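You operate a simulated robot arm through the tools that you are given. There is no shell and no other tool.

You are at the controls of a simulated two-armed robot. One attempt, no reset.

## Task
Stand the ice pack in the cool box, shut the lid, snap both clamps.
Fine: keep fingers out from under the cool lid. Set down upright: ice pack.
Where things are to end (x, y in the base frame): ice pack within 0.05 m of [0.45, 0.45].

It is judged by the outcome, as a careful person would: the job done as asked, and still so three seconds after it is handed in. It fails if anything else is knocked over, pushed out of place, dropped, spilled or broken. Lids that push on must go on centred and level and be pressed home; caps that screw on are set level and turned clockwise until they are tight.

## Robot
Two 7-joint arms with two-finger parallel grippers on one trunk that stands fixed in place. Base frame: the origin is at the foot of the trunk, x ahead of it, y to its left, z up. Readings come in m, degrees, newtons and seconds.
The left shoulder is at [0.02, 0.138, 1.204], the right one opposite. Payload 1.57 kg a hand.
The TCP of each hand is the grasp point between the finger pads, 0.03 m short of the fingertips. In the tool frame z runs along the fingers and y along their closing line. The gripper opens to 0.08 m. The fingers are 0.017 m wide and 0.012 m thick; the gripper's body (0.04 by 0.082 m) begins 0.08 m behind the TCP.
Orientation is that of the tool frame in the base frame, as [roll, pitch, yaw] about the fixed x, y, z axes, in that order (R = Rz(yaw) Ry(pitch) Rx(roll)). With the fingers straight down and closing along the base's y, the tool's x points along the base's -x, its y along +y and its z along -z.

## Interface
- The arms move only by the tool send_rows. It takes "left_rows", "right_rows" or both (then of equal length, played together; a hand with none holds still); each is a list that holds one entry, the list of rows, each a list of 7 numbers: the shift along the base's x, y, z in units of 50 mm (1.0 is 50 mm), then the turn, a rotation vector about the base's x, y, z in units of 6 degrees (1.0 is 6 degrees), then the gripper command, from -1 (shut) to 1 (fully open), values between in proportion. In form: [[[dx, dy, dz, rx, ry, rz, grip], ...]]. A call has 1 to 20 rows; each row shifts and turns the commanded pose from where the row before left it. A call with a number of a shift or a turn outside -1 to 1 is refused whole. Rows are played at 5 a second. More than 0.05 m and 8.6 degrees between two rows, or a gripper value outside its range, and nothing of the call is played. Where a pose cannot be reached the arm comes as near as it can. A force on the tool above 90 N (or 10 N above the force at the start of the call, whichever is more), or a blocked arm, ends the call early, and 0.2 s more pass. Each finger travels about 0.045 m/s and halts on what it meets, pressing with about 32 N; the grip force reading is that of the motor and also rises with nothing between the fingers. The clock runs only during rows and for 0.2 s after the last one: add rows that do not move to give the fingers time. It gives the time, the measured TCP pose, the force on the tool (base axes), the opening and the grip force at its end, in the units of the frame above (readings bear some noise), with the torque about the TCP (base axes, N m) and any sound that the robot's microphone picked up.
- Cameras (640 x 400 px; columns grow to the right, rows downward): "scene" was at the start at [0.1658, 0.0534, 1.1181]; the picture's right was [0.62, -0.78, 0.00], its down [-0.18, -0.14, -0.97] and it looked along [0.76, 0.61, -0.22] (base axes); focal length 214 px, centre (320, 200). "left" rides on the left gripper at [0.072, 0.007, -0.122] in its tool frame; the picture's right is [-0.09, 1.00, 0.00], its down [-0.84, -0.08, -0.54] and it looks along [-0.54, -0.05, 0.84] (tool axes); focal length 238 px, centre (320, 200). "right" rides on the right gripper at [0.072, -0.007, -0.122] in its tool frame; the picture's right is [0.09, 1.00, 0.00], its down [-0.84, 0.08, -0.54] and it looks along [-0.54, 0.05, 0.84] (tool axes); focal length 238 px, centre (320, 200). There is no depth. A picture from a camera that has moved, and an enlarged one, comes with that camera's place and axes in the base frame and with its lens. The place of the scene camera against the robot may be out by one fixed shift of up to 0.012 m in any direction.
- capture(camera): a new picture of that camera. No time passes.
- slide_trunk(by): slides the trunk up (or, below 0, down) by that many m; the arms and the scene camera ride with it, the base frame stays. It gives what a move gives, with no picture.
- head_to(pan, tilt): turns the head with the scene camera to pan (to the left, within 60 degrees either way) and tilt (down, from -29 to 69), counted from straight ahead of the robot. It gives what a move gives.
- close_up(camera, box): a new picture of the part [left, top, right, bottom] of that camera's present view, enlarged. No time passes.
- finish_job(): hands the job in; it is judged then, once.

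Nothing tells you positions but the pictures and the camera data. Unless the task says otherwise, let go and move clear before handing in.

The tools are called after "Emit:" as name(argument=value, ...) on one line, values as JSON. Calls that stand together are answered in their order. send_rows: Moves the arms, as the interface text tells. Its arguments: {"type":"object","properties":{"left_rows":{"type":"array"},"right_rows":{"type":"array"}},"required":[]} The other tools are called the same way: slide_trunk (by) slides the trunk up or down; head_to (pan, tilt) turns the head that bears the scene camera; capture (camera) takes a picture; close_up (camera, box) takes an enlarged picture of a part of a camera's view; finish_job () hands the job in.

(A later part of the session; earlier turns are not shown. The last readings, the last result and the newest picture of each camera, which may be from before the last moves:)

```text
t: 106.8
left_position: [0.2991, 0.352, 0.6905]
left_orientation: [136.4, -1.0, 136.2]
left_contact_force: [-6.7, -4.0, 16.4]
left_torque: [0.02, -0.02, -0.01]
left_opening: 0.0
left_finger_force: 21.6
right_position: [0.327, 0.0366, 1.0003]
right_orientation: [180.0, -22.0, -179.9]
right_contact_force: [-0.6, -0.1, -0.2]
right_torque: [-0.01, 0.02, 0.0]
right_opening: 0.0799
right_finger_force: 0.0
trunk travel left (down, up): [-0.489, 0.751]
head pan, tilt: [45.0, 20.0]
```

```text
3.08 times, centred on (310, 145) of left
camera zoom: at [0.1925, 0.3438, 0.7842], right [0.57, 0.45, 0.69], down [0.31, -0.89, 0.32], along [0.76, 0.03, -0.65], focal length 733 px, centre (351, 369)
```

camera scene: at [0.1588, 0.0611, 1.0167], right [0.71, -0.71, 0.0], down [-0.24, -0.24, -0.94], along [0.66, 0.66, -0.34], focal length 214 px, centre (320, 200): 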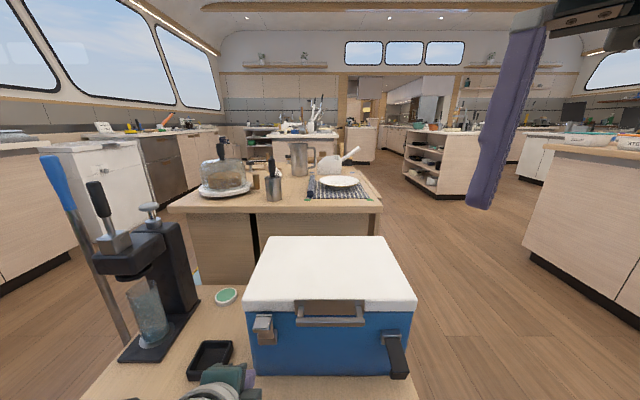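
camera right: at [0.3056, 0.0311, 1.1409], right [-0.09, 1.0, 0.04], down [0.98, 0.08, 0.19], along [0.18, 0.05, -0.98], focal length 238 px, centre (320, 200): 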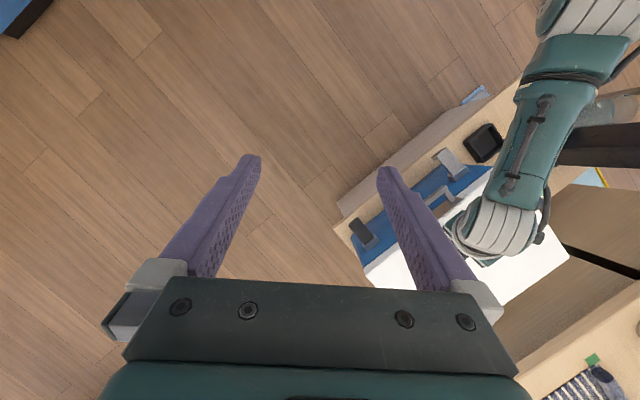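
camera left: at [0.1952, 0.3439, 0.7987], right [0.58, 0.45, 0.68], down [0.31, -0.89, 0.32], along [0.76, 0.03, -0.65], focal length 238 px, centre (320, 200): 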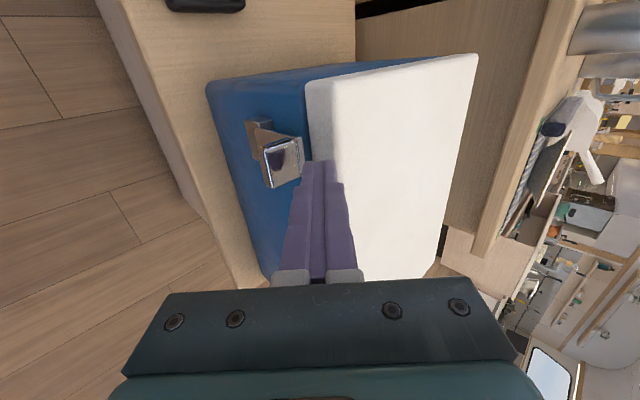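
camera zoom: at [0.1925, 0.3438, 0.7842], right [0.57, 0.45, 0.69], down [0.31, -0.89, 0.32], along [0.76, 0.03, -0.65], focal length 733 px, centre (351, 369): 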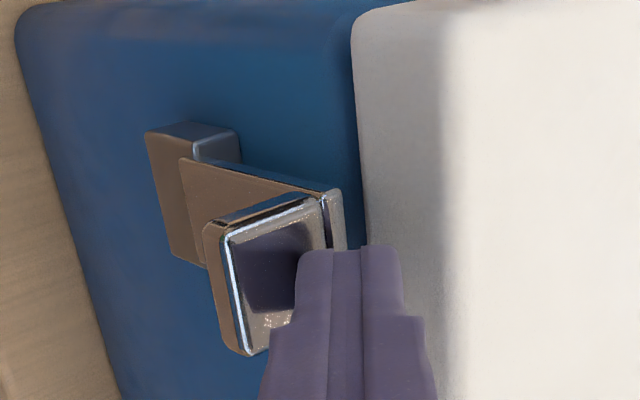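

The tab bears 16 N of downward push without opening, so the left clamp seems latched. I lift off and verify it by eye.

Emit:
send_rows(left_rows=[[[0, 0, 0.2, 0, 0, 0, -1], [0, 0, 0.4, 0, 0, 0, -1], [-0.3, -0.3, 0.5, 0, 0, 0, -1], [-0.3, -0.3, 0.5, 0, 0, 0, -1], [-0.3, -0.1, 0.5, 0, 0, 0, -1], [0, 0, 0, 0, 0, 0, -1]]])

Emit:
close_up(camera="scene", box=[230, 270, 430, 390])

Emit:
capture(camera="left")

```text
t: 108.2
left_position: [0.2532, 0.3181, 0.7917]
left_orientation: [136.5, -1.1, 136.1]
left_contact_force: [0.3, 0.5, 0.0]
left_torque: [0.0, 0.01, 0.0]
left_opening: 0.0
left_finger_force: 21.2
right_position: [0.3268, 0.0382, 0.9998]
right_orientation: [179.8, -22.0, -179.9]
right_contact_force: [-0.1, -0.8, -0.3]
right_torque: [0.01, -0.02, 0.01]
right_opening: 0.0803
right_finger_force: 0.1
trunk travel left (down, up): [-0.489, 0.751]
head pan, tilt: [45.0, 20.0]
```

```text
3.20 times, centred on (330, 330) of scene
camera zoom: at [0.1588, 0.061, 1.0167], right [0.71, -0.71, 0.0], down [-0.24, -0.24, -0.94], along [0.66, 0.66, -0.34], focal length 686 px, centre (288, -216)
```

zoom: 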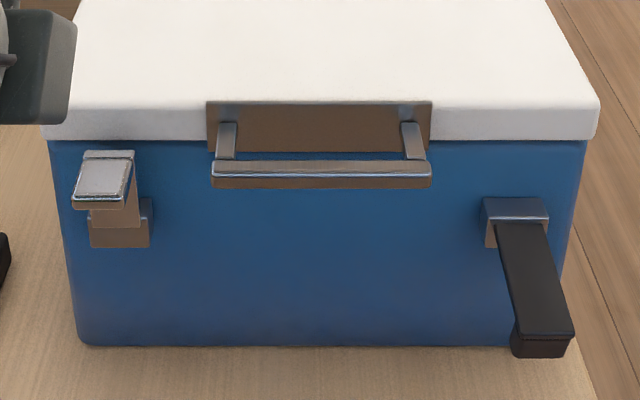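

```text
taken
camera left: at [0.1478, 0.3091, 0.8854], right [0.58, 0.45, 0.68], down [0.31, -0.89, 0.32], along [0.76, 0.03, -0.65], focal length 238 px, centre (320, 200)
```

left: 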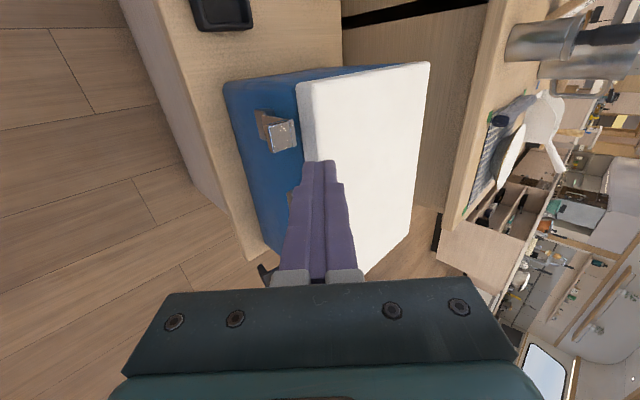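

The lever stands upright, but I heard no click, so I want a side view of it to judge its exact angle. I swing the hand so its camera looks along the front of the box.

Emit:
send_rows(left_rows=[[[0.06, 0.28, -0.05, 0, 0, -0.95, -1], [0.06, 0.28, -0.05, 0, 0, -0.95, -1], [0.06, 0.28, -0.05, 0, 0, -0.95, -1], [0.06, 0.28, -0.05, 0, 0, -0.95, -1], [0.06, 0.28, -0.05, 0, 0, -0.95, -1], [0.06, 0.28, -0.05, 0, 0, -0.95, -1], [0.06, 0.28, -0.05, 0, 0, -0.95, -1], [0, 0, 0, 0, 0, 0, -1]]])

Emit:
capture(camera="left")

```text
t: 110.0
left_position: [0.274, 0.416, 0.774]
left_orientation: [136.4, -1.1, 96.2]
left_contact_force: [-0.2, 0.5, -0.6]
left_torque: [0.01, -0.01, 0.0]
left_opening: 0.0001
left_finger_force: 21.4
right_position: [0.327, 0.0374, 1.0004]
right_orientation: [-180.0, -22.0, -180.0]
right_contact_force: [-0.1, -0.1, -0.5]
right_torque: [-0.01, -0.01, 0.02]
right_opening: 0.08
right_finger_force: 0.0
trunk travel left (down, up): [-0.489, 0.751]
head pan, tilt: [45.0, 20.0]
```

```text
taken
camera left: at [0.1871, 0.4769, 0.8675], right [0.73, -0.03, 0.68], down [-0.34, -0.88, 0.32], along [0.6, -0.47, -0.65], focal length 238 px, centre (320, 200)
```

left: 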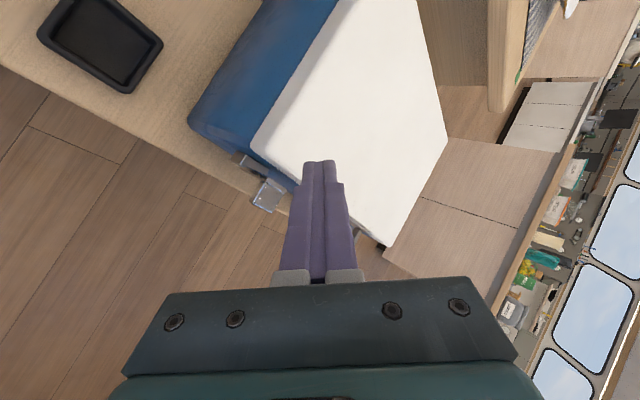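

Emit:
close_up(camera="left", box=[200, 120, 340, 240])

```text
3.33 times, centred on (270, 180) of left
camera zoom: at [0.1871, 0.4769, 0.8675], right [0.73, -0.03, 0.68], down [-0.34, -0.88, 0.32], along [0.6, -0.47, -0.65], focal length 794 px, centre (487, 267)
```

zoom: 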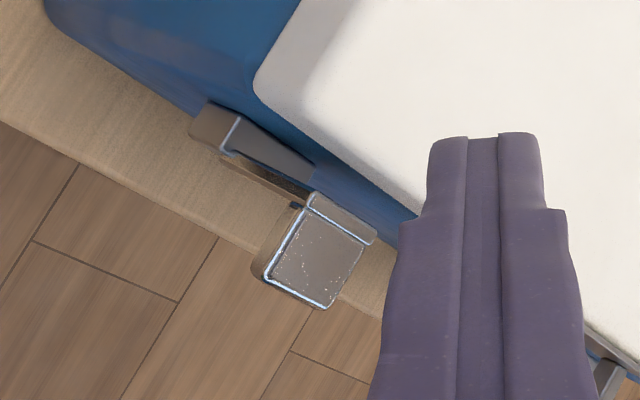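

In profile the left lever stands vertical, parallel to the box front, its tab pointing outward. I'll now swing back, move the idle right arm out of the way, and treat the right clamp the same way.

Emit:
send_rows(left_rows=[[[-0.06, -0.28, 0.05, 0, 0, 0.95, -1], [-0.06, -0.28, 0.05, 0, 0, 0.95, -1], [-0.06, -0.28, 0.05, 0, 0, 0.95, -1], [-0.06, -0.28, 0.05, 0, 0, 0.95, -1], [-0.06, -0.28, 0.05, 0, 0, 0.95, -1], [-0.06, -0.28, 0.05, 0, 0, 0.95, -1], [-0.06, -0.28, 0.05, 0, 0, 0.95, -1], [0, 0, 0, 0, 0, 0, -1]]], right_rows=[[[0, -0.6, 0, 0, 0, 0, 1], [0, -0.6, 0, 0, 0, 0, 1], [0, -0.6, 0, 0, 0, 0, 1], [0, -0.6, 0, 0, 0, 0, 1], [-0.2, -0.6, 0, 0, 0, 0, 1], [-0.2, -0.6, 0, 0, 0, 0, 1], [-0.2, -0.6, 0, 0, 0, 0, 1], [0, 0, 0, 0, 0, 0, 1]]])

```text
t: 111.8
left_position: [0.2547, 0.3185, 0.7923]
left_orientation: [136.5, -1.0, 136.2]
left_contact_force: [1.1, -0.7, -0.5]
left_torque: [-0.01, -0.01, 0.04]
left_opening: 0.0
left_finger_force: 21.6
right_position: [0.2936, -0.1675, 0.9914]
right_orientation: [-179.3, -24.1, -179.6]
right_contact_force: [0.1, -0.1, -0.4]
right_torque: [0.02, 0.03, 0.02]
right_opening: 0.0798
right_finger_force: 0.1
trunk travel left (down, up): [-0.489, 0.751]
head pan, tilt: [45.0, 20.0]
```

Emit:
send_rows(left_rows=[[[0.365, -0.597, 0.02, 0, 0, 0, -1], [0.365, -0.597, 0.02, 0, 0, 0, -1], [0.365, -0.597, 0.02, 0, 0, 0, -1], [0.365, -0.597, 0.02, 0, 0, 0, -1], [0.365, -0.597, 0.02, 0, 0, 0, -1], [0.365, -0.597, 0.02, 0, 0, 0, -1], [0.365, -0.597, 0.02, 0, 0, 0, -1], [0.365, -0.597, 0.02, 0, 0, 0, -1], [0, 0, 0, 0, 0, 0, -1]]])

Emit:
capture(camera="left")

Emit:
capture(camera="scene")

```text
t: 114.0
left_position: [0.4012, 0.1219, 0.7903]
left_orientation: [132.6, -4.5, 138.0]
left_contact_force: [-0.2, 0.6, 0.1]
left_torque: [0.01, 0.0, -0.01]
left_opening: 0.0001
left_finger_force: 21.4
right_position: [0.2934, -0.1689, 0.9918]
right_orientation: [-179.3, -24.1, -179.9]
right_contact_force: [0.0, -0.3, -0.1]
right_torque: [0.04, -0.01, 0.05]
right_opening: 0.0803
right_finger_force: 0.1
trunk travel left (down, up): [-0.489, 0.751]
head pan, tilt: [45.0, 20.0]
stopped in row 9 (left hand): the arm was blocked; the commanded pose is now the measured one
```

```text
taken
camera left: at [0.2958, 0.1016, 0.8833], right [0.56, 0.4, 0.72], down [0.34, -0.91, 0.24], along [0.75, 0.11, -0.65], focal length 238 px, centre (320, 200)
```

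left: 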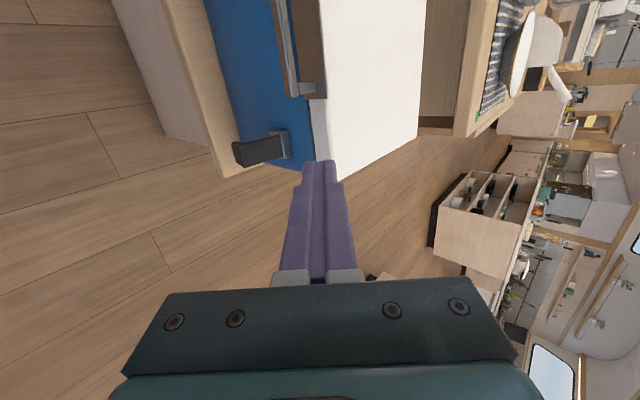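

```text
taken
camera scene: at [0.1588, 0.0612, 1.0167], right [0.71, -0.71, 0.0], down [-0.24, -0.24, -0.94], along [0.66, 0.66, -0.34], focal length 214 px, centre (320, 200)
```

scene: 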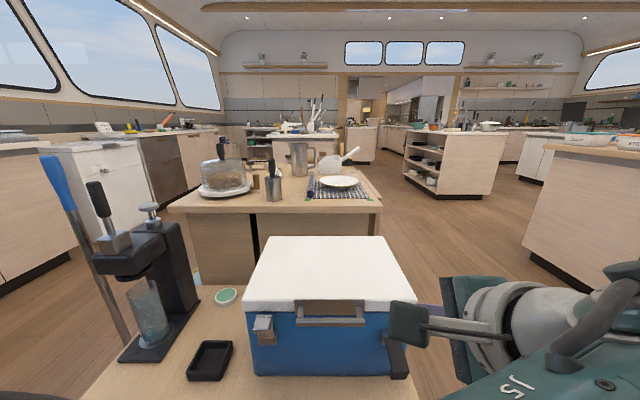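

The left arm reaches the right clamp's area but is near its inward limit. I lower the trunk to bring it into a better range and look again.

Emit:
slide_trunk(by=-0.14)

Emit:
send_rows(left_rows=[[[0.1, 0, -0.2, 0, 0, 0, -1], [0.1, 0, -0.2, 0, 0, 0, -1], [0, 0, -0.2, 0, 0, 0, -1], [0, 0, 0, 0, 0, 0, -1]]])

Emit:
capture(camera="left")

Emit:
capture(camera="scene")

```text
t: 115.6
left_position: [0.4004, 0.1219, 0.6512]
left_orientation: [132.7, -4.7, 138.0]
left_contact_force: [-0.6, -1.2, 0.3]
left_torque: [-0.01, -0.02, 0.0]
left_opening: 0.0
left_finger_force: 21.3
right_position: [0.293, -0.1696, 0.8525]
right_orientation: [-179.4, -24.1, -179.8]
right_contact_force: [1.1, -0.9, 0.7]
right_torque: [0.01, 0.0, 0.0]
right_opening: 0.0798
right_finger_force: 0.1
trunk travel left (down, up): [-0.349, 0.891]
head pan, tilt: [45.0, 20.0]
```

```text
t: 116.6
left_position: [0.4115, 0.1204, 0.6215]
left_orientation: [132.9, -4.5, 138.0]
left_contact_force: [-0.8, 0.2, 0.1]
left_torque: [0.0, 0.02, -0.01]
left_opening: 0.0
left_finger_force: 21.3
right_position: [0.2938, -0.1677, 0.8531]
right_orientation: [-179.4, -24.1, -179.9]
right_contact_force: [0.6, 0.3, 1.2]
right_torque: [0.0, 0.0, 0.0]
right_opening: 0.0804
right_finger_force: 0.0
trunk travel left (down, up): [-0.349, 0.891]
head pan, tilt: [45.0, 20.0]
```

```text
taken
camera left: at [0.3063, 0.101, 0.7137], right [0.56, 0.4, 0.72], down [0.34, -0.91, 0.24], along [0.75, 0.11, -0.65], focal length 238 px, centre (320, 200)
```

left: 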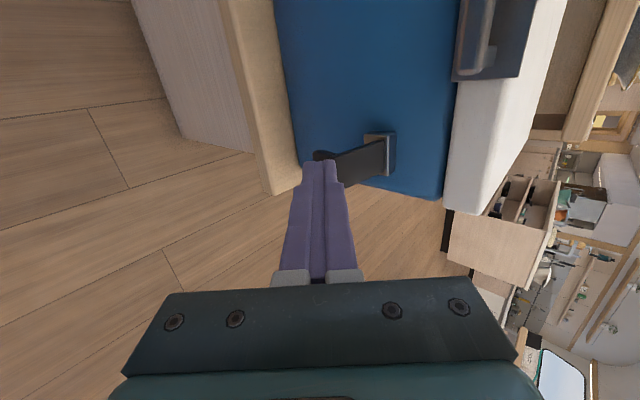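

```text
taken
camera scene: at [0.1588, 0.061, 0.8767], right [0.71, -0.71, 0.0], down [-0.24, -0.24, -0.94], along [0.66, 0.66, -0.34], focal length 214 px, centre (320, 200)
```

scene: 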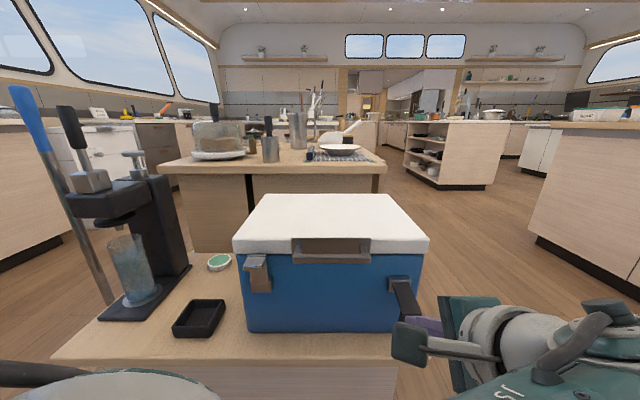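

Emit:
close_up(camera="left", box=[270, 90, 450, 220])

```text
3.08 times, centred on (360, 155) of left
camera zoom: at [0.3063, 0.101, 0.7137], right [0.56, 0.4, 0.72], down [0.34, -0.91, 0.24], along [0.75, 0.11, -0.65], focal length 733 px, centre (197, 338)
```

zoom: 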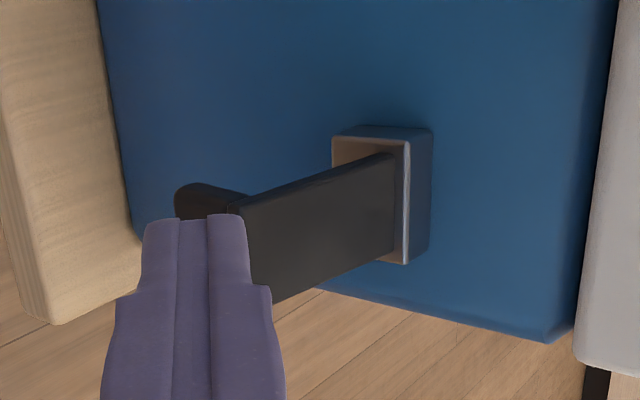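

I can see the black right lever: same shape, centred at a≈0.221. I move down in front of its tip, under the lip level.

Emit:
send_rows(left_rows=[[[0.01, -0.09, -0.35, 0, 0, 0, -1], [0.01, -0.09, -0.35, 0, 0, 0, -1], [0.01, -0.09, -0.35, 0, 0, 0, -1], [0.01, -0.09, -0.35, 0, 0, 0, -1], [0, 0, 0, 0, 0, 0, -1]]])

Emit:
capture(camera="left")

```text
t: 117.8
left_position: [0.4146, 0.1834, 0.5414]
left_orientation: [128.6, -8.3, 143.5]
left_contact_force: [0.1, -0.1, -0.1]
left_torque: [-0.01, 0.01, -0.01]
left_opening: 0.0
left_finger_force: 21.1
right_position: [0.2923, -0.1693, 0.8504]
right_orientation: [-179.3, -24.0, -180.0]
right_contact_force: [0.1, 0.6, -0.1]
right_torque: [0.06, -0.03, 0.03]
right_opening: 0.08
right_finger_force: 0.0
trunk travel left (down, up): [-0.349, 0.891]
head pan, tilt: [45.0, 20.0]
stopped in row 5 (left hand): the arm was blocked; the commanded pose is now the measured one
```

```text
taken
camera left: at [0.3107, 0.1449, 0.6317], right [0.53, 0.38, 0.76], down [0.42, -0.9, 0.15], along [0.74, 0.23, -0.64], focal length 238 px, centre (320, 200)
```

left: 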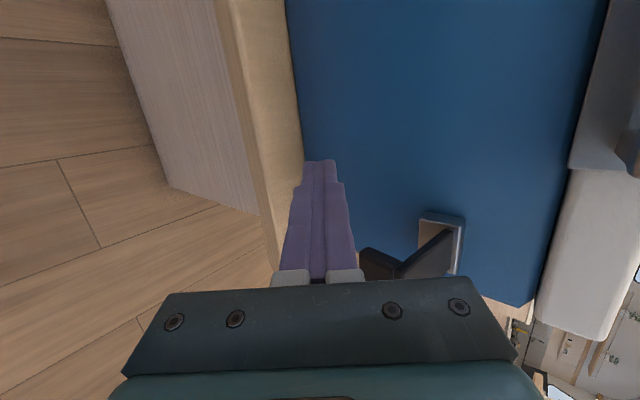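

The left arm drifted at its limit here (no contact), so it isn't suited for the right clamp. I'll withdraw it safely back and up, and use the right arm for that clamp.

Emit:
send_rows(left_rows=[[[-0.5, 0, 0, 0, 0, 0, -1], [-0.5, 0, 0.1, 0, 0, 0, -1], [-0.4, 0.1, 0.4, 0, 0, 0, -1], [-0.2, 0.3, 0.6, 0, 0, 0, -1], [-0.1, 0.4, 0.6, 0, 0, 0, -1], [0, 0.4, 0.6, 0, 0, 0, -1], [0, 0.4, 0.6, 0, 0, 0, -1], [0, 0, 0, 0, 0, 0, -1]]])

Emit:
capture(camera="scene")

```text
t: 119.6
left_position: [0.3264, 0.2643, 0.6884]
left_orientation: [128.5, -8.4, 143.6]
left_contact_force: [-0.4, -0.1, 0.2]
left_torque: [-0.03, 0.01, 0.0]
left_opening: 0.0
left_finger_force: 21.6
right_position: [0.293, -0.1686, 0.8518]
right_orientation: [-179.3, -24.2, -179.9]
right_contact_force: [-0.1, -0.3, -0.6]
right_torque: [0.04, 0.0, 0.02]
right_opening: 0.0799
right_finger_force: 0.1
trunk travel left (down, up): [-0.349, 0.891]
head pan, tilt: [45.0, 20.0]
```

```text
taken
camera scene: at [0.1587, 0.0609, 0.8766], right [0.71, -0.71, 0.0], down [-0.24, -0.24, -0.94], along [0.66, 0.66, -0.34], focal length 214 px, centre (320, 200)
```

scene: 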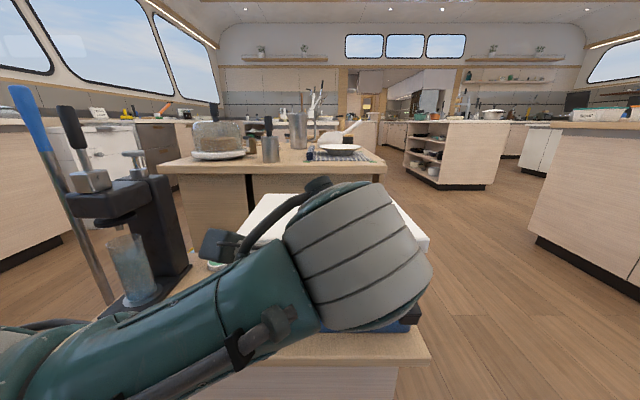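

Emit:
send_rows(left_rows=[[[-0.28, 0.5, 0.45, 0, 0, 0, -1], [-0.28, 0.5, 0.45, 0, 0, 0, -1], [-0.28, 0.5, 0.45, 0, 0, 0, -1], [-0.28, 0.5, 0.45, 0, 0, 0, -1], [-0.28, 0.5, 0.45, 0, 0, 0, -1], [0, 0, 0, 0, 0, 0, -1]]])

Emit:
capture(camera="scene")

Emit:
capture(camera="right")

```text
t: 121.0
left_position: [0.2812, 0.3902, 0.7924]
left_orientation: [128.7, -8.4, 143.6]
left_contact_force: [0.2, -0.3, -0.4]
left_torque: [-0.02, 0.0, -0.02]
left_opening: 0.0
left_finger_force: 21.4
left hand out of reach, approached as far as the arm can: row 4, 5
right_position: [0.2927, -0.1694, 0.8511]
right_orientation: [-179.3, -24.1, -179.9]
right_contact_force: [-0.9, -0.2, -0.6]
right_torque: [0.01, 0.0, -0.02]
right_opening: 0.08
right_finger_force: 0.0
trunk travel left (down, up): [-0.349, 0.891]
head pan, tilt: [45.0, 20.0]
```

```text
taken
camera scene: at [0.1587, 0.0607, 0.8766], right [0.71, -0.71, 0.0], down [-0.24, -0.24, -0.94], along [0.66, 0.66, -0.34], focal length 214 px, centre (320, 200)
```

scene: 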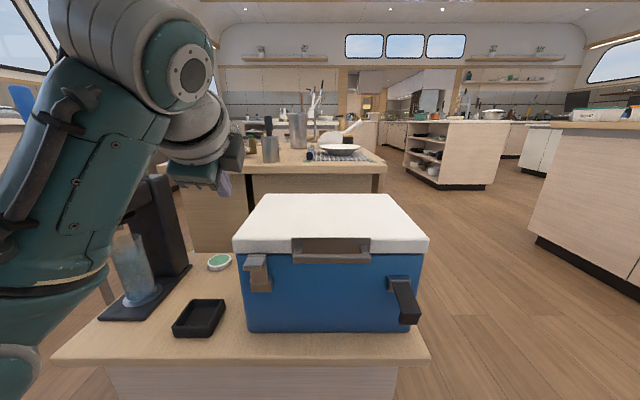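

```text
taken
camera right: at [0.2778, -0.1744, 0.9928], right [-0.09, 1.0, 0.03], down [0.98, 0.09, 0.15], along [0.15, 0.04, -0.99], focal length 238 px, centre (320, 200)
```

right: 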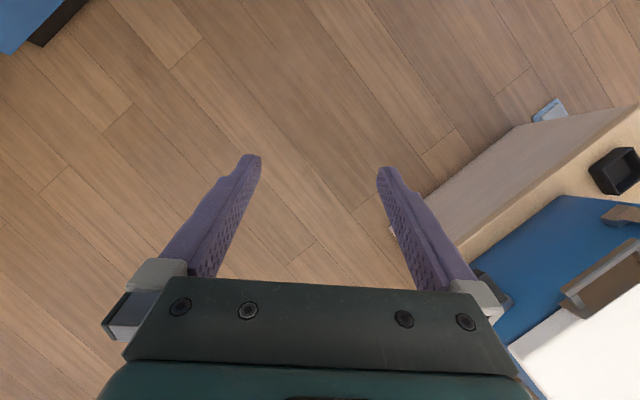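

The left clamp stays up and everything is in place. Now I bring the right hand around: first turn it towards the box front while moving over.

Emit:
send_rows(right_rows=[[[0.1, 0.25, 0, 0, 0, 0.94, 1], [0.1, 0.25, 0, 0, 0, 0.94, 1], [0.1, 0.25, 0, 0, 0, 0.94, 1], [0.1, 0.25, 0, 0, 0, 0.94, 1], [0.1, 0.25, 0, 0, 0, 0.94, 1], [0.1, 0.25, 0, 0, 0, 0.94, 1], [0.1, 0.25, 0, 0, 0, 0.94, 1], [0.1, 0.25, 0, 0, 0, 0.94, 1], [0, 0, 0, 0, 0, 0, 1]]])

Emit:
capture(camera="right")

```text
t: 123.2
left_position: [0.2811, 0.3902, 0.7919]
left_orientation: [128.7, -8.4, 143.7]
left_contact_force: [0.7, -0.8, -0.2]
left_torque: [0.01, -0.03, 0.01]
left_opening: 0.0
left_finger_force: 21.3
right_position: [0.319, -0.0726, 0.8157]
right_orientation: [175.0, -28.7, -132.8]
right_contact_force: [-1.1, 0.4, -0.9]
right_torque: [-0.02, 0.01, 0.02]
right_opening: 0.08
right_finger_force: 0.0
trunk travel left (down, up): [-0.349, 0.891]
head pan, tilt: [45.0, 20.0]
stopped in row 9 (right hand): the arm was blocked; the commanded pose is now the measured one
```

```text
taken
camera right: at [0.3279, -0.0886, 0.9571], right [-0.75, 0.65, 0.12], down [0.66, 0.75, 0.08], along [-0.04, 0.14, -0.99], focal length 238 px, centre (320, 200)
```

right: 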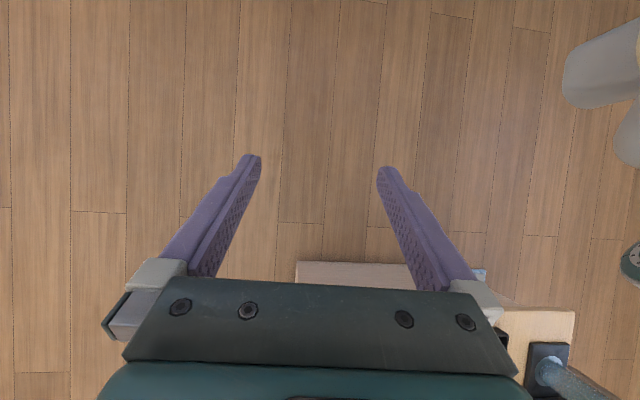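

Emit:
send_rows(right_rows=[[[0, 0, 0, 0.707, -0.707, 0, 1], [0, 0, 0, 0.707, -0.707, 0, 1], [0, 0.1, 0, 0.707, -0.707, 0, 1], [0.1, 0.2, 0, 0.707, -0.707, 0, 1], [0.1, 0.3, 0, 0.707, -0.707, 0, 1], [0.1, 0.3, -0.1, 0.707, -0.707, 0, 1], [0.1, 0.3, -0.2, 0.707, -0.707, 0, 1], [0.1, 0.3, -0.2, 0.707, -0.707, 0, 1], [0.1, 0.3, -0.2, 0.707, -0.707, 0, 1], [0.1, 0.3, -0.2, 0.707, -0.707, 0, 1], [0.1, 0.3, -0.2, 0.707, -0.707, 0, 1], [0, 0, 0, 0, 0, 0, 1]]])

Emit:
capture(camera="right")

Emit:
capture(camera="scene")

```text
t: 125.8
left_position: [0.2826, 0.3898, 0.7918]
left_orientation: [128.5, -8.3, 143.7]
left_contact_force: [-0.2, 0.0, -0.1]
left_torque: [-0.01, 0.0, -0.02]
left_opening: 0.0001
left_finger_force: 21.6
right_position: [0.3575, 0.0454, 0.7628]
right_orientation: [177.4, 37.5, -132.7]
right_contact_force: [0.2, -1.6, -0.3]
right_torque: [0.0, -0.02, -0.03]
right_opening: 0.0799
right_finger_force: 0.1
trunk travel left (down, up): [-0.349, 0.891]
head pan, tilt: [45.0, 20.0]
```

```text
taken
camera right: at [0.2786, -0.0597, 0.8155], right [-0.8, 0.6, -0.02], down [0.19, 0.28, 0.94], along [0.57, 0.75, -0.34], focal length 238 px, centre (320, 200)
```

right: 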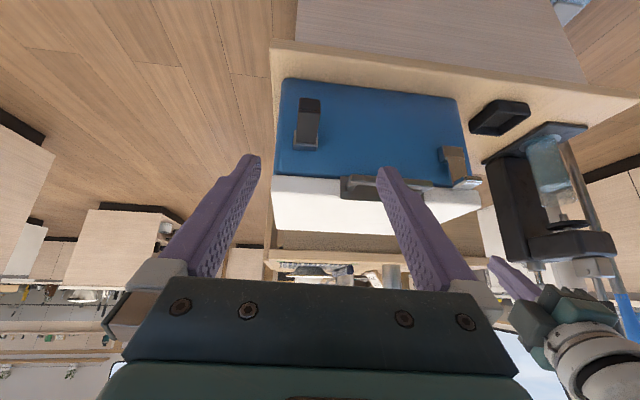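

```text
taken
camera scene: at [0.1589, 0.061, 0.8767], right [0.71, -0.71, 0.0], down [-0.24, -0.24, -0.94], along [0.66, 0.66, -0.34], focal length 214 px, centre (320, 200)
```

scene: 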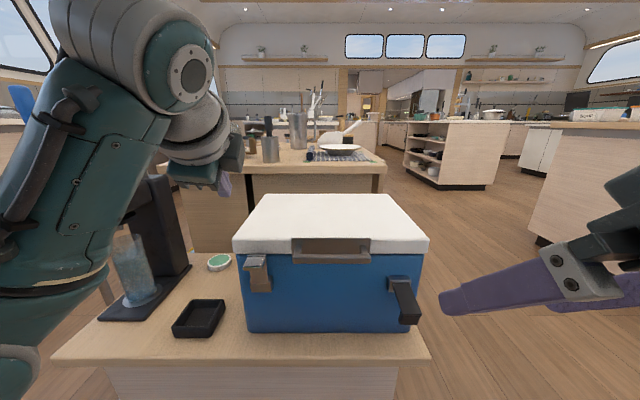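

The right hand has reached a good posture facing the right clamp, with open fingers lined up on it. I move closer above the lever.

Emit:
send_rows(right_rows=[[[0.375, 0.375, -0.5, 0, 0, 0, 1], [0.375, 0.375, -0.5, 0, 0, 0, 1], [0.375, 0.375, -0.5, 0, 0, 0, 1], [0.375, 0.375, -0.5, 0, 0, 0, 1], [0, 0, 0, 0, 0, 0, 1]]])

Emit:
capture(camera="right")

Emit:
close_up(camera="scene", box=[340, 220, 480, 340])

```text
t: 127.0
left_position: [0.2821, 0.3896, 0.7916]
left_orientation: [128.6, -8.3, 143.6]
left_contact_force: [0.2, -0.5, 1.3]
left_torque: [0.0, 0.0, -0.01]
left_opening: 0.0001
left_finger_force: 21.4
right_position: [0.4344, 0.1216, 0.6625]
right_orientation: [177.4, 37.4, -132.7]
right_contact_force: [0.3, -0.4, -1.7]
right_torque: [-0.02, 0.03, 0.01]
right_opening: 0.0802
right_finger_force: 0.1
trunk travel left (down, up): [-0.349, 0.891]
head pan, tilt: [45.0, 20.0]
```

```text
taken
camera right: at [0.355, 0.0176, 0.7157], right [-0.8, 0.6, -0.02], down [0.19, 0.28, 0.94], along [0.57, 0.75, -0.34], focal length 238 px, centre (320, 200)
```

right: 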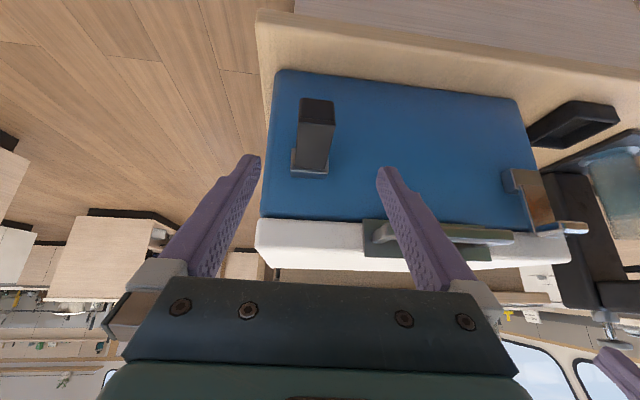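

```text
3.33 times, centred on (410, 280) of scene
camera zoom: at [0.1587, 0.0607, 0.8766], right [0.71, -0.71, 0.0], down [-0.24, -0.24, -0.94], along [0.66, 0.66, -0.34], focal length 715 px, centre (20, -67)
```

zoom: 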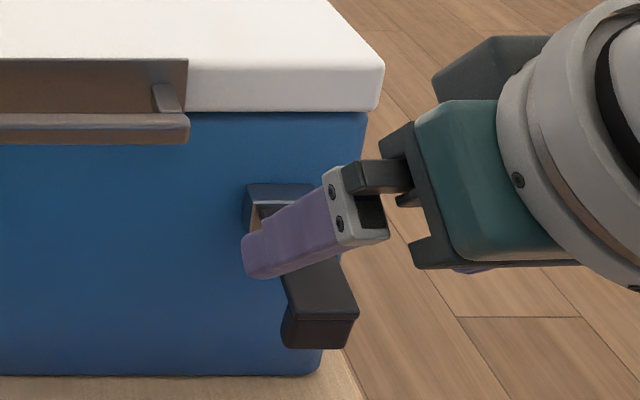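

The lever lies centred between the open fingers. I advance so the fingers straddle the lever on both sides.

Emit:
send_rows(right_rows=[[[0.164, 0.164, -0.315, 0, 0, 0, 0.7], [0.164, 0.164, -0.315, 0, 0, 0, 0.6], [0.164, 0.164, -0.315, 0, 0, 0, 0.6], [0.164, 0.164, -0.315, 0, 0, 0, 0.6], [0, 0, 0, 0, 0, 0, 0.6]]])

Emit:
capture(camera="right")

Emit:
close_up(camera="scene", box=[340, 220, 480, 340])

```text
t: 128.2
left_position: [0.2819, 0.3901, 0.791]
left_orientation: [128.6, -8.4, 143.6]
left_contact_force: [-0.8, -0.2, -0.5]
left_torque: [-0.01, -0.01, 0.01]
left_opening: 0.0002
left_finger_force: 21.5
right_position: [0.4509, 0.1388, 0.6293]
right_orientation: [177.3, 37.3, -132.8]
right_contact_force: [-1.1, -0.9, -0.2]
right_torque: [0.01, -0.02, -0.01]
right_opening: 0.0639
right_finger_force: 0.1
right hand out of reach, approached as far as the arm can: row 3, 4
trunk travel left (down, up): [-0.349, 0.891]
head pan, tilt: [45.0, 20.0]
```

```text
taken
camera right: at [0.3715, 0.0338, 0.6822], right [-0.8, 0.6, -0.02], down [0.19, 0.28, 0.94], along [0.57, 0.75, -0.34], focal length 238 px, centre (320, 200)
```

right: 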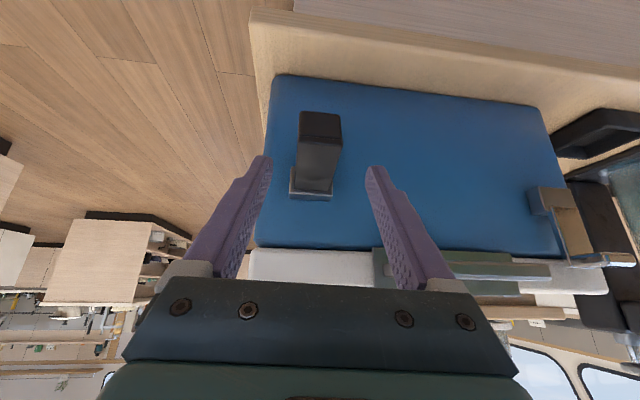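

```text
3.33 times, centred on (410, 280) of scene
camera zoom: at [0.1588, 0.0609, 0.8766], right [0.71, -0.71, 0.0], down [-0.24, -0.24, -0.94], along [0.66, 0.66, -0.34], focal length 715 px, centre (20, -67)
```

zoom: 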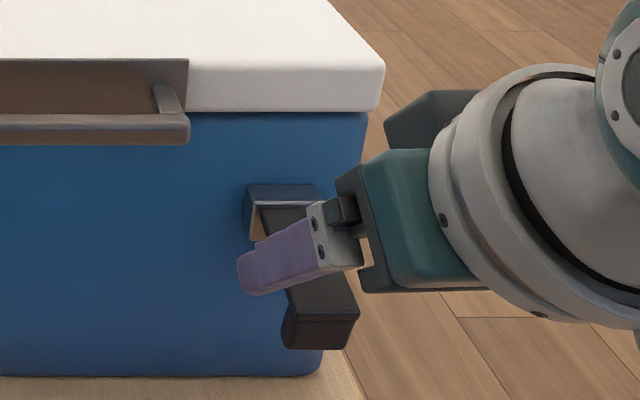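

The right arm is at its reach limit here. I'll tilt the right hand more, pull both hands up/back a little, and lower the trunk.

Emit:
send_rows(left_rows=[[[-0.35, -0.35, 0, 0, 0, 0, -1], [-0.35, -0.35, 0, 0, 0, 0, -1], [-0.35, -0.35, 0, 0, 0, 0, -1], [0, 0, 0, 0, 0, 0, -1]]], right_rows=[[[-0.15, -0.15, 0.5, 0.39, -0.557, -0.091, 0.6], [-0.15, -0.15, 0.5, 0.39, -0.557, -0.091, 0.6], [-0.15, -0.15, 0.5, 0.39, -0.557, -0.091, 0.6], [0, 0, 0, 0, 0, 0, 0.6]]])

Emit:
capture(camera="scene")

```text
t: 129.2
left_position: [0.2807, 0.3408, 0.7746]
left_orientation: [128.5, -8.4, 143.8]
left_contact_force: [-0.7, 0.3, 0.0]
left_torque: [0.01, 0.01, -0.02]
left_opening: 0.0
left_finger_force: 21.0
left hand out of reach, approached as far as the arm can: row 1, 2, 3
right_position: [0.4302, 0.1166, 0.7061]
right_orientation: [-178.8, 49.3, -132.0]
right_contact_force: [0.5, 0.0, 0.8]
right_torque: [0.01, 0.01, -0.04]
right_opening: 0.0641
right_finger_force: 0.0
trunk travel left (down, up): [-0.349, 0.891]
head pan, tilt: [45.0, 20.0]
```

```text
taken
camera scene: at [0.1589, 0.0614, 0.8767], right [0.71, -0.71, 0.0], down [-0.24, -0.24, -0.94], along [0.66, 0.66, -0.34], focal length 214 px, centre (320, 200)
```

scene: 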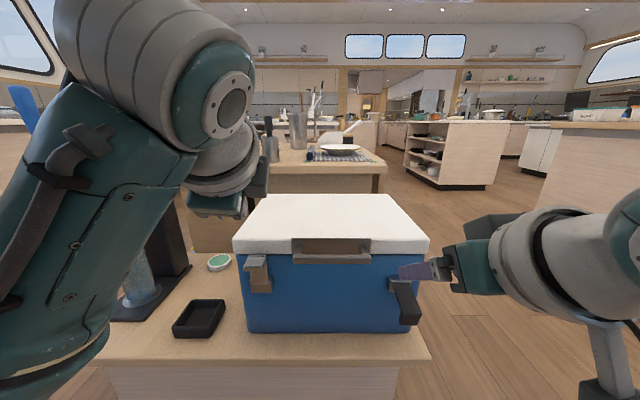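

The left hand would come down onto the left clamp's tab, so I first move it further left, clear of the box.

Emit:
send_rows(left_rows=[[[-0.1, 0.6, 0.1, 0, 0, 0, -1], [-0.1, 0.6, 0.1, 0, 0, 0, -1], [-0.1, 0.6, 0, 0, 0, 0, -1], [-0.1, 0.6, 0, 0, 0, 0, -1], [-0.1, 0.6, 0, 0, 0, 0, -1], [0, 0, 0, 0, 0, 0, -1]]])

Emit:
capture(camera="scene")

Emit:
capture(camera="left")

```text
t: 130.6
left_position: [0.2597, 0.4958, 0.7835]
left_orientation: [128.6, -8.3, 143.6]
left_contact_force: [-0.3, 0.6, 0.4]
left_torque: [-0.03, 0.02, 0.01]
left_opening: 0.0001
left_finger_force: 21.4
left hand out of reach, approached as far as the arm can: row 1
right_position: [0.4307, 0.116, 0.7046]
right_orientation: [-178.9, 49.3, -131.8]
right_contact_force: [0.3, -0.2, 1.0]
right_torque: [-0.03, 0.01, -0.01]
right_opening: 0.0639
right_finger_force: 0.0
trunk travel left (down, up): [-0.349, 0.891]
head pan, tilt: [45.0, 20.0]
```

```text
taken
camera scene: at [0.1588, 0.0607, 0.8766], right [0.71, -0.71, 0.0], down [-0.24, -0.24, -0.94], along [0.66, 0.66, -0.34], focal length 214 px, centre (320, 200)
```

scene: 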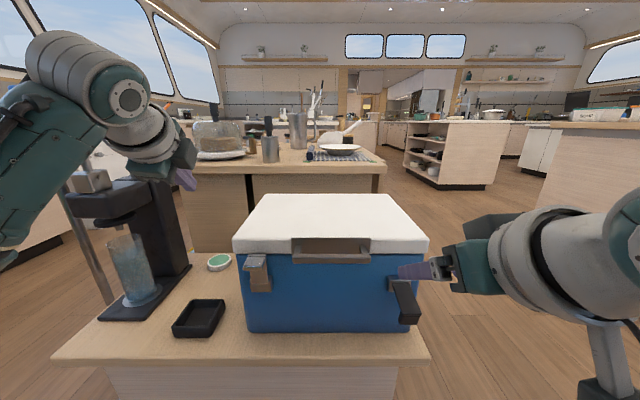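

```text
taken
camera left: at [0.1569, 0.4564, 0.8739], right [0.53, 0.38, 0.76], down [0.42, -0.9, 0.15], along [0.74, 0.24, -0.64], focal length 238 px, centre (320, 200)
```

left: 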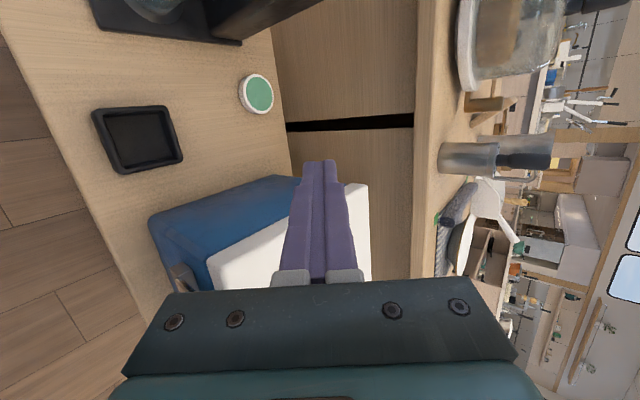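

Clear now. I lower the trunk by 0.1 m.

Emit:
slide_trunk(by=-0.1)

Emit:
capture(camera="right")

Emit:
capture(camera="scene")

```text
t: 131.9
left_position: [0.2584, 0.4945, 0.6832]
left_orientation: [128.5, -8.3, 143.6]
left_contact_force: [0.0, 0.1, 0.1]
left_torque: [0.04, -0.01, 0.01]
left_opening: 0.0001
left_finger_force: 21.1
right_position: [0.4293, 0.117, 0.6044]
right_orientation: [-179.0, 49.3, -131.9]
right_contact_force: [0.0, 0.2, -0.7]
right_torque: [0.02, 0.0, 0.02]
right_opening: 0.064
right_finger_force: 0.0
trunk travel left (down, up): [-0.249, 0.991]
head pan, tilt: [45.0, 20.0]
```

```text
taken
camera right: at [0.3402, 0.0094, 0.6308], right [-0.77, 0.63, -0.08], down [0.03, 0.16, 0.99], along [0.64, 0.76, -0.14], focal length 238 px, centre (320, 200)
```

right: 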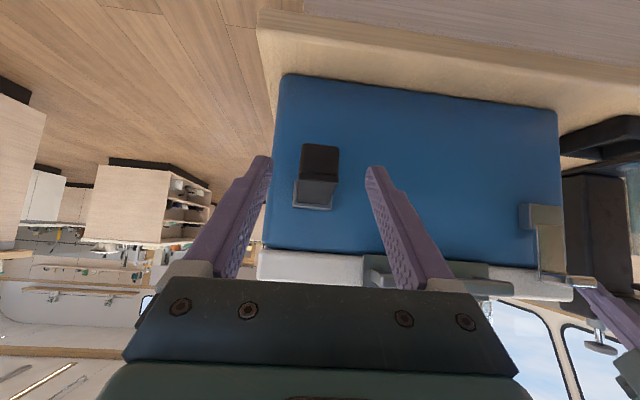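

```text
taken
camera scene: at [0.1588, 0.0611, 0.7767], right [0.71, -0.71, 0.0], down [-0.24, -0.24, -0.94], along [0.66, 0.66, -0.34], focal length 214 px, centre (320, 200)
```

scene: 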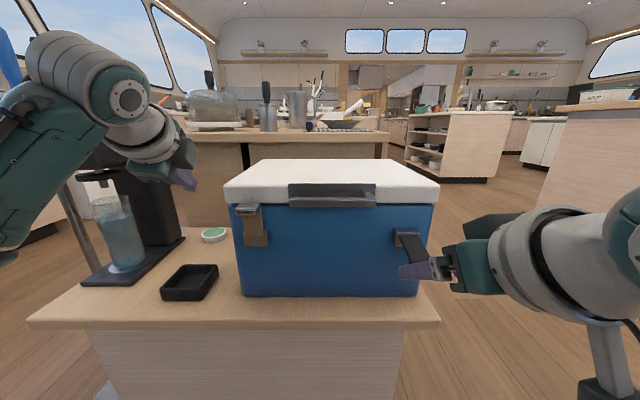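

Lined up. I advance the fingers around the right lever.

Emit:
send_rows(right_rows=[[[0.244, 0.244, -0.043, 0, 0, 0, 0.6], [0.244, 0.244, -0.043, 0, 0, 0, 0.6], [0.244, 0.244, -0.043, 0, 0, 0, 0.6], [0, 0, 0, 0, 0, 0, 0.6]]])

Emit:
capture(camera="right")

Emit:
close_up(camera="scene", box=[340, 190, 480, 310])

```text
t: 132.9
left_position: [0.2594, 0.4949, 0.6842]
left_orientation: [128.7, -8.4, 143.7]
left_contact_force: [-0.5, 0.3, -0.4]
left_torque: [0.01, 0.0, -0.01]
left_opening: 0.0
left_finger_force: 21.4
right_position: [0.4658, 0.1529, 0.5993]
right_orientation: [-178.9, 49.2, -132.0]
right_contact_force: [0.6, -0.2, -0.1]
right_torque: [-0.01, 0.04, -0.01]
right_opening: 0.0638
right_finger_force: 0.0
trunk travel left (down, up): [-0.249, 0.991]
head pan, tilt: [45.0, 20.0]
```

```text
taken
camera right: at [0.3759, 0.0457, 0.6247], right [-0.77, 0.63, -0.08], down [0.03, 0.16, 0.99], along [0.64, 0.76, -0.14], focal length 238 px, centre (320, 200)
```

right: 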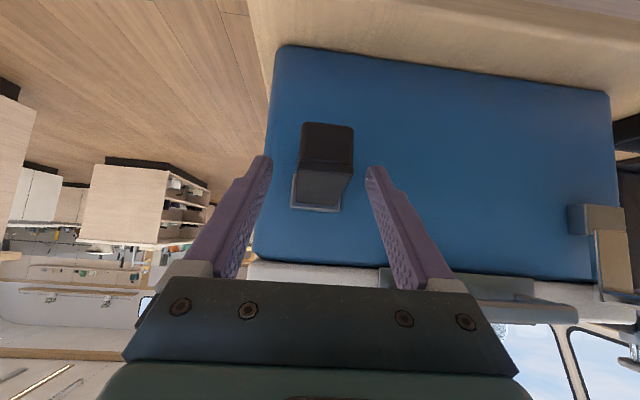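

```text
3.33 times, centred on (410, 250) of scene
camera zoom: at [0.1586, 0.0608, 0.7766], right [0.71, -0.71, 0.0], down [-0.24, -0.24, -0.94], along [0.66, 0.66, -0.34], focal length 715 px, centre (20, 33)
```

zoom: 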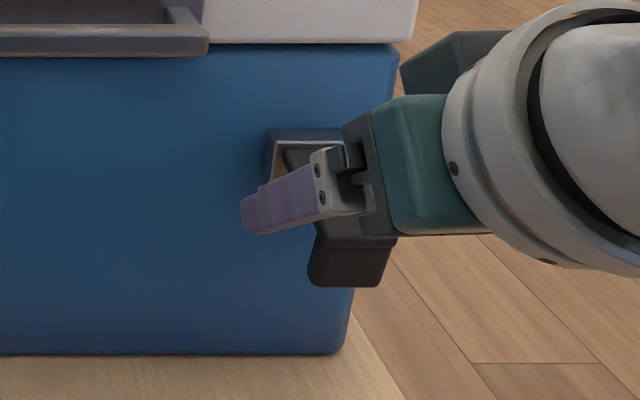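

The lever is between the finger pads. I close on it.

Emit:
send_rows(right_rows=[[[0, 0, 0, 0, 0, 0, 0.2], [0, 0, 0, 0, 0, 0, -0.2], [0, 0, 0, 0, 0, 0, -1], [0, 0, 0, 0, 0, 0, -1], [0, 0, 0, 0, 0, 0, -1], [0, 0, 0, 0, 0, 0, -1]]])

Emit:
capture(camera="right")

```text
t: 134.3
left_position: [0.2582, 0.4952, 0.6842]
left_orientation: [128.5, -8.3, 143.5]
left_contact_force: [0.5, -0.3, 0.2]
left_torque: [0.02, 0.01, 0.01]
left_opening: 0.0
left_finger_force: 21.4
right_position: [0.4639, 0.1539, 0.5985]
right_orientation: [-179.1, 49.2, -132.1]
right_contact_force: [-3.0, 1.6, 2.1]
right_torque: [0.08, -0.06, -1.07]
right_opening: 0.0323
right_finger_force: 40.1
trunk travel left (down, up): [-0.249, 0.991]
head pan, tilt: [45.0, 20.0]
```

```text
taken
camera right: at [0.3753, 0.0467, 0.6246], right [-0.77, 0.63, -0.08], down [0.03, 0.16, 0.99], along [0.64, 0.76, -0.14], focal length 238 px, centre (320, 200)
```

right: 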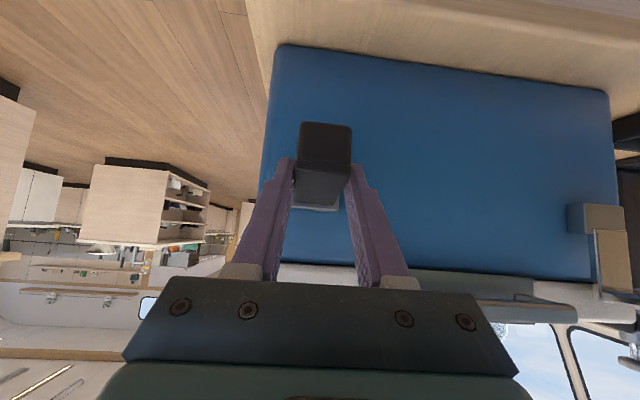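

The lever is pinched. I lift it along its arc in small steps.

Emit:
send_rows(right_rows=[[[-0.014, -0.014, 0.17, 0, 0, 0, -1], [0.018, 0.018, 0.202, 0, 0, 0, -1], [0, 0, 0, 0, 0, 0, -1]]])

Emit:
capture(camera="right")

Emit:
close_up(camera="scene", box=[340, 190, 480, 310])

```text
t: 135.1
left_position: [0.2571, 0.4942, 0.6818]
left_orientation: [128.6, -8.5, 143.7]
left_contact_force: [0.0, -1.3, -0.6]
left_torque: [0.0, 0.0, 0.04]
left_opening: 0.0
left_finger_force: 21.7
right_position: [0.4633, 0.1497, 0.6148]
right_orientation: [-179.2, 48.8, -132.2]
right_contact_force: [-0.3, 3.3, -22.2]
right_torque: [-0.75, 0.79, -1.1]
right_opening: 0.0321
right_finger_force: 41.0
trunk travel left (down, up): [-0.249, 0.991]
head pan, tilt: [45.0, 20.0]
```

```text
taken
camera right: at [0.3736, 0.0448, 0.6416], right [-0.77, 0.63, -0.08], down [0.03, 0.16, 0.99], along [0.64, 0.76, -0.15], focal length 238 px, centre (320, 200)
```

right: 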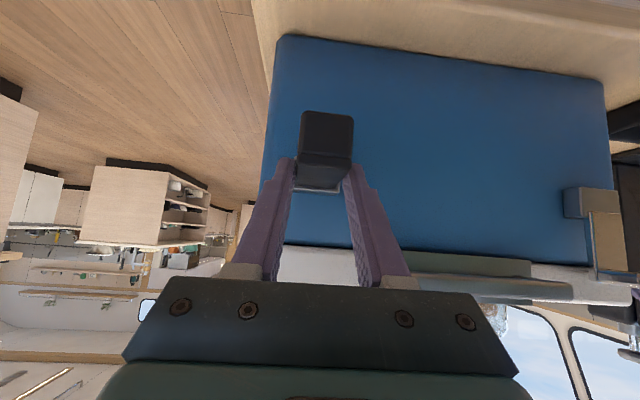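

```text
3.33 times, centred on (410, 250) of scene
camera zoom: at [0.156, 0.0611, 0.7762], right [0.71, -0.71, 0.0], down [-0.24, -0.24, -0.94], along [0.66, 0.66, -0.34], focal length 715 px, centre (20, 33)
```

zoom: 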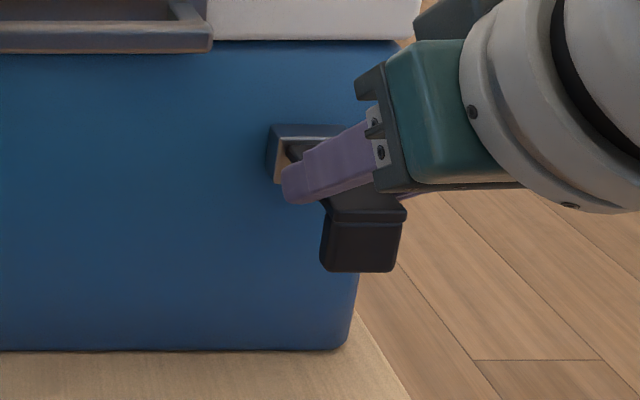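

The lever is lifting (about 22 N needed). I continue.

Emit:
send_rows(right_rows=[[[0.055, 0.055, 0.188, 0, 0, 0, -1], [0.088, 0.088, 0.162, 0, 0, 0, -1], [0, 0, 0, 0, 0, 0, -1]]])

Emit:
capture(camera="right")

Emit:
close_up(camera="scene", box=[340, 190, 480, 310])

```text
t: 135.9
left_position: [0.253, 0.4912, 0.6807]
left_orientation: [128.9, -8.4, 143.5]
left_contact_force: [-0.6, 0.1, -0.7]
left_torque: [-0.03, 0.01, 0.0]
left_opening: 0.0
left_finger_force: 21.2
right_position: [0.4667, 0.1553, 0.6284]
right_orientation: [-179.2, 48.3, -132.1]
right_contact_force: [-13.4, -10.3, -16.4]
right_torque: [-0.89, 0.8, -0.44]
right_opening: 0.0312
right_finger_force: 40.2
trunk travel left (down, up): [-0.249, 0.991]
head pan, tilt: [45.0, 20.0]
```

```text
taken
camera right: at [0.3774, 0.0485, 0.6573], right [-0.77, 0.63, -0.08], down [0.04, 0.17, 0.98], along [0.63, 0.76, -0.16], focal length 238 px, centre (320, 200)
```

right: 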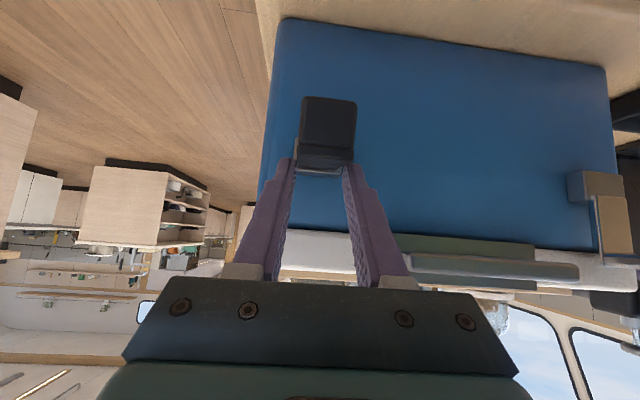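

```text
3.33 times, centred on (410, 250) of scene
camera zoom: at [0.1532, 0.0573, 0.7757], right [0.71, -0.71, 0.0], down [-0.25, -0.24, -0.94], along [0.66, 0.66, -0.35], focal length 715 px, centre (20, 33)
```

zoom: 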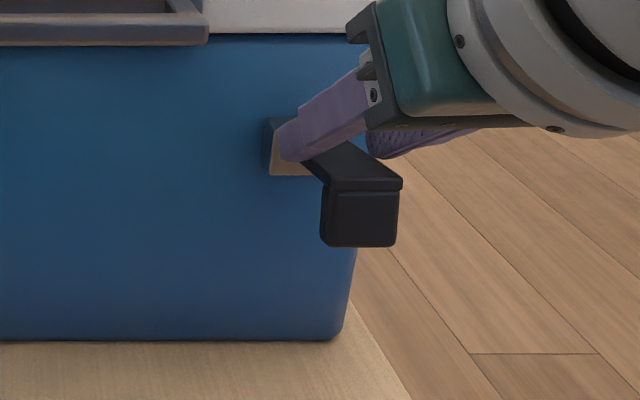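

The pads are slipping off the lever. I'll release, withdraw, and instead lift this lever by its lip with closed fingers, as worked on the left.

Emit:
send_rows(right_rows=[[[0, 0, 0, 0, 0, 0, 0], [0, 0, 0, 0, 0, 0, 0.6], [-0.25, -0.25, 0.3, 0, 0, 0, 0.6], [-0.4, -0.4, 0.4, 0, 0, 0, 0.6], [-0.4, -0.4, 0, 0, 0, 0, 0], [-0.3, -0.3, 0, 0, 0, 0, -1], [0, 0, 0, 0, 0, 0, -1], [0, 0, 0, 0, 0, 0, -1]]])

Emit:
capture(camera="right")

Emit:
close_up(camera="scene", box=[340, 190, 480, 310])

```text
t: 137.7
left_position: [0.2589, 0.4935, 0.6833]
left_orientation: [128.5, -8.3, 143.6]
left_contact_force: [0.0, 0.0, -0.3]
left_torque: [0.0, 0.05, 0.0]
left_opening: 0.0
left_finger_force: 21.3
right_position: [0.4082, 0.0935, 0.6694]
right_orientation: [-179.1, 49.4, -132.1]
right_contact_force: [0.0, 0.4, -0.4]
right_torque: [0.03, -0.03, 0.0]
right_opening: 0.0001
right_finger_force: 12.3
trunk travel left (down, up): [-0.249, 0.991]
head pan, tilt: [45.0, 20.0]
```

```text
taken
camera right: at [0.3182, -0.0132, 0.6945], right [-0.77, 0.63, -0.08], down [0.03, 0.16, 0.99], along [0.64, 0.76, -0.14], focal length 238 px, centre (320, 200)
```

right: 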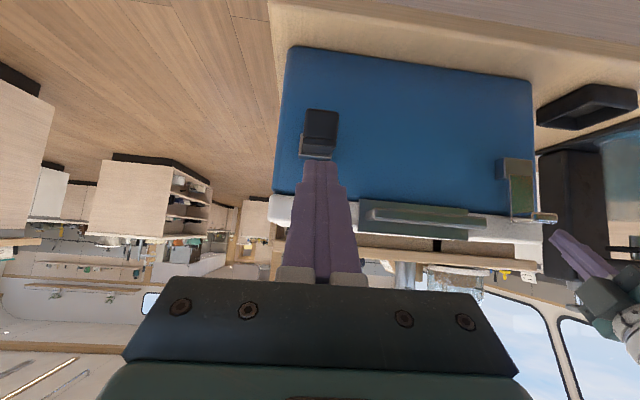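

```text
3.33 times, centred on (410, 250) of scene
camera zoom: at [0.1587, 0.0609, 0.7766], right [0.71, -0.71, 0.0], down [-0.24, -0.24, -0.94], along [0.66, 0.66, -0.34], focal length 715 px, centre (20, 33)
```

zoom: 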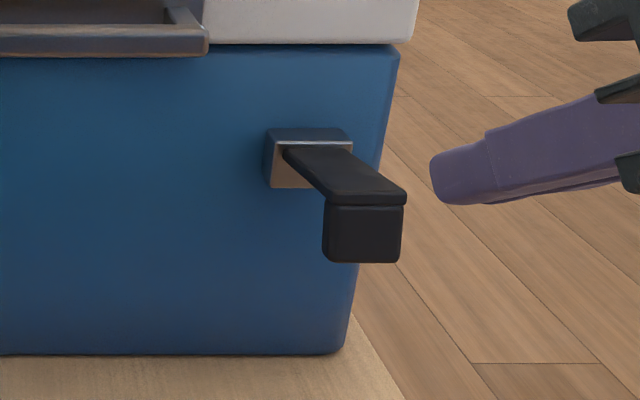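

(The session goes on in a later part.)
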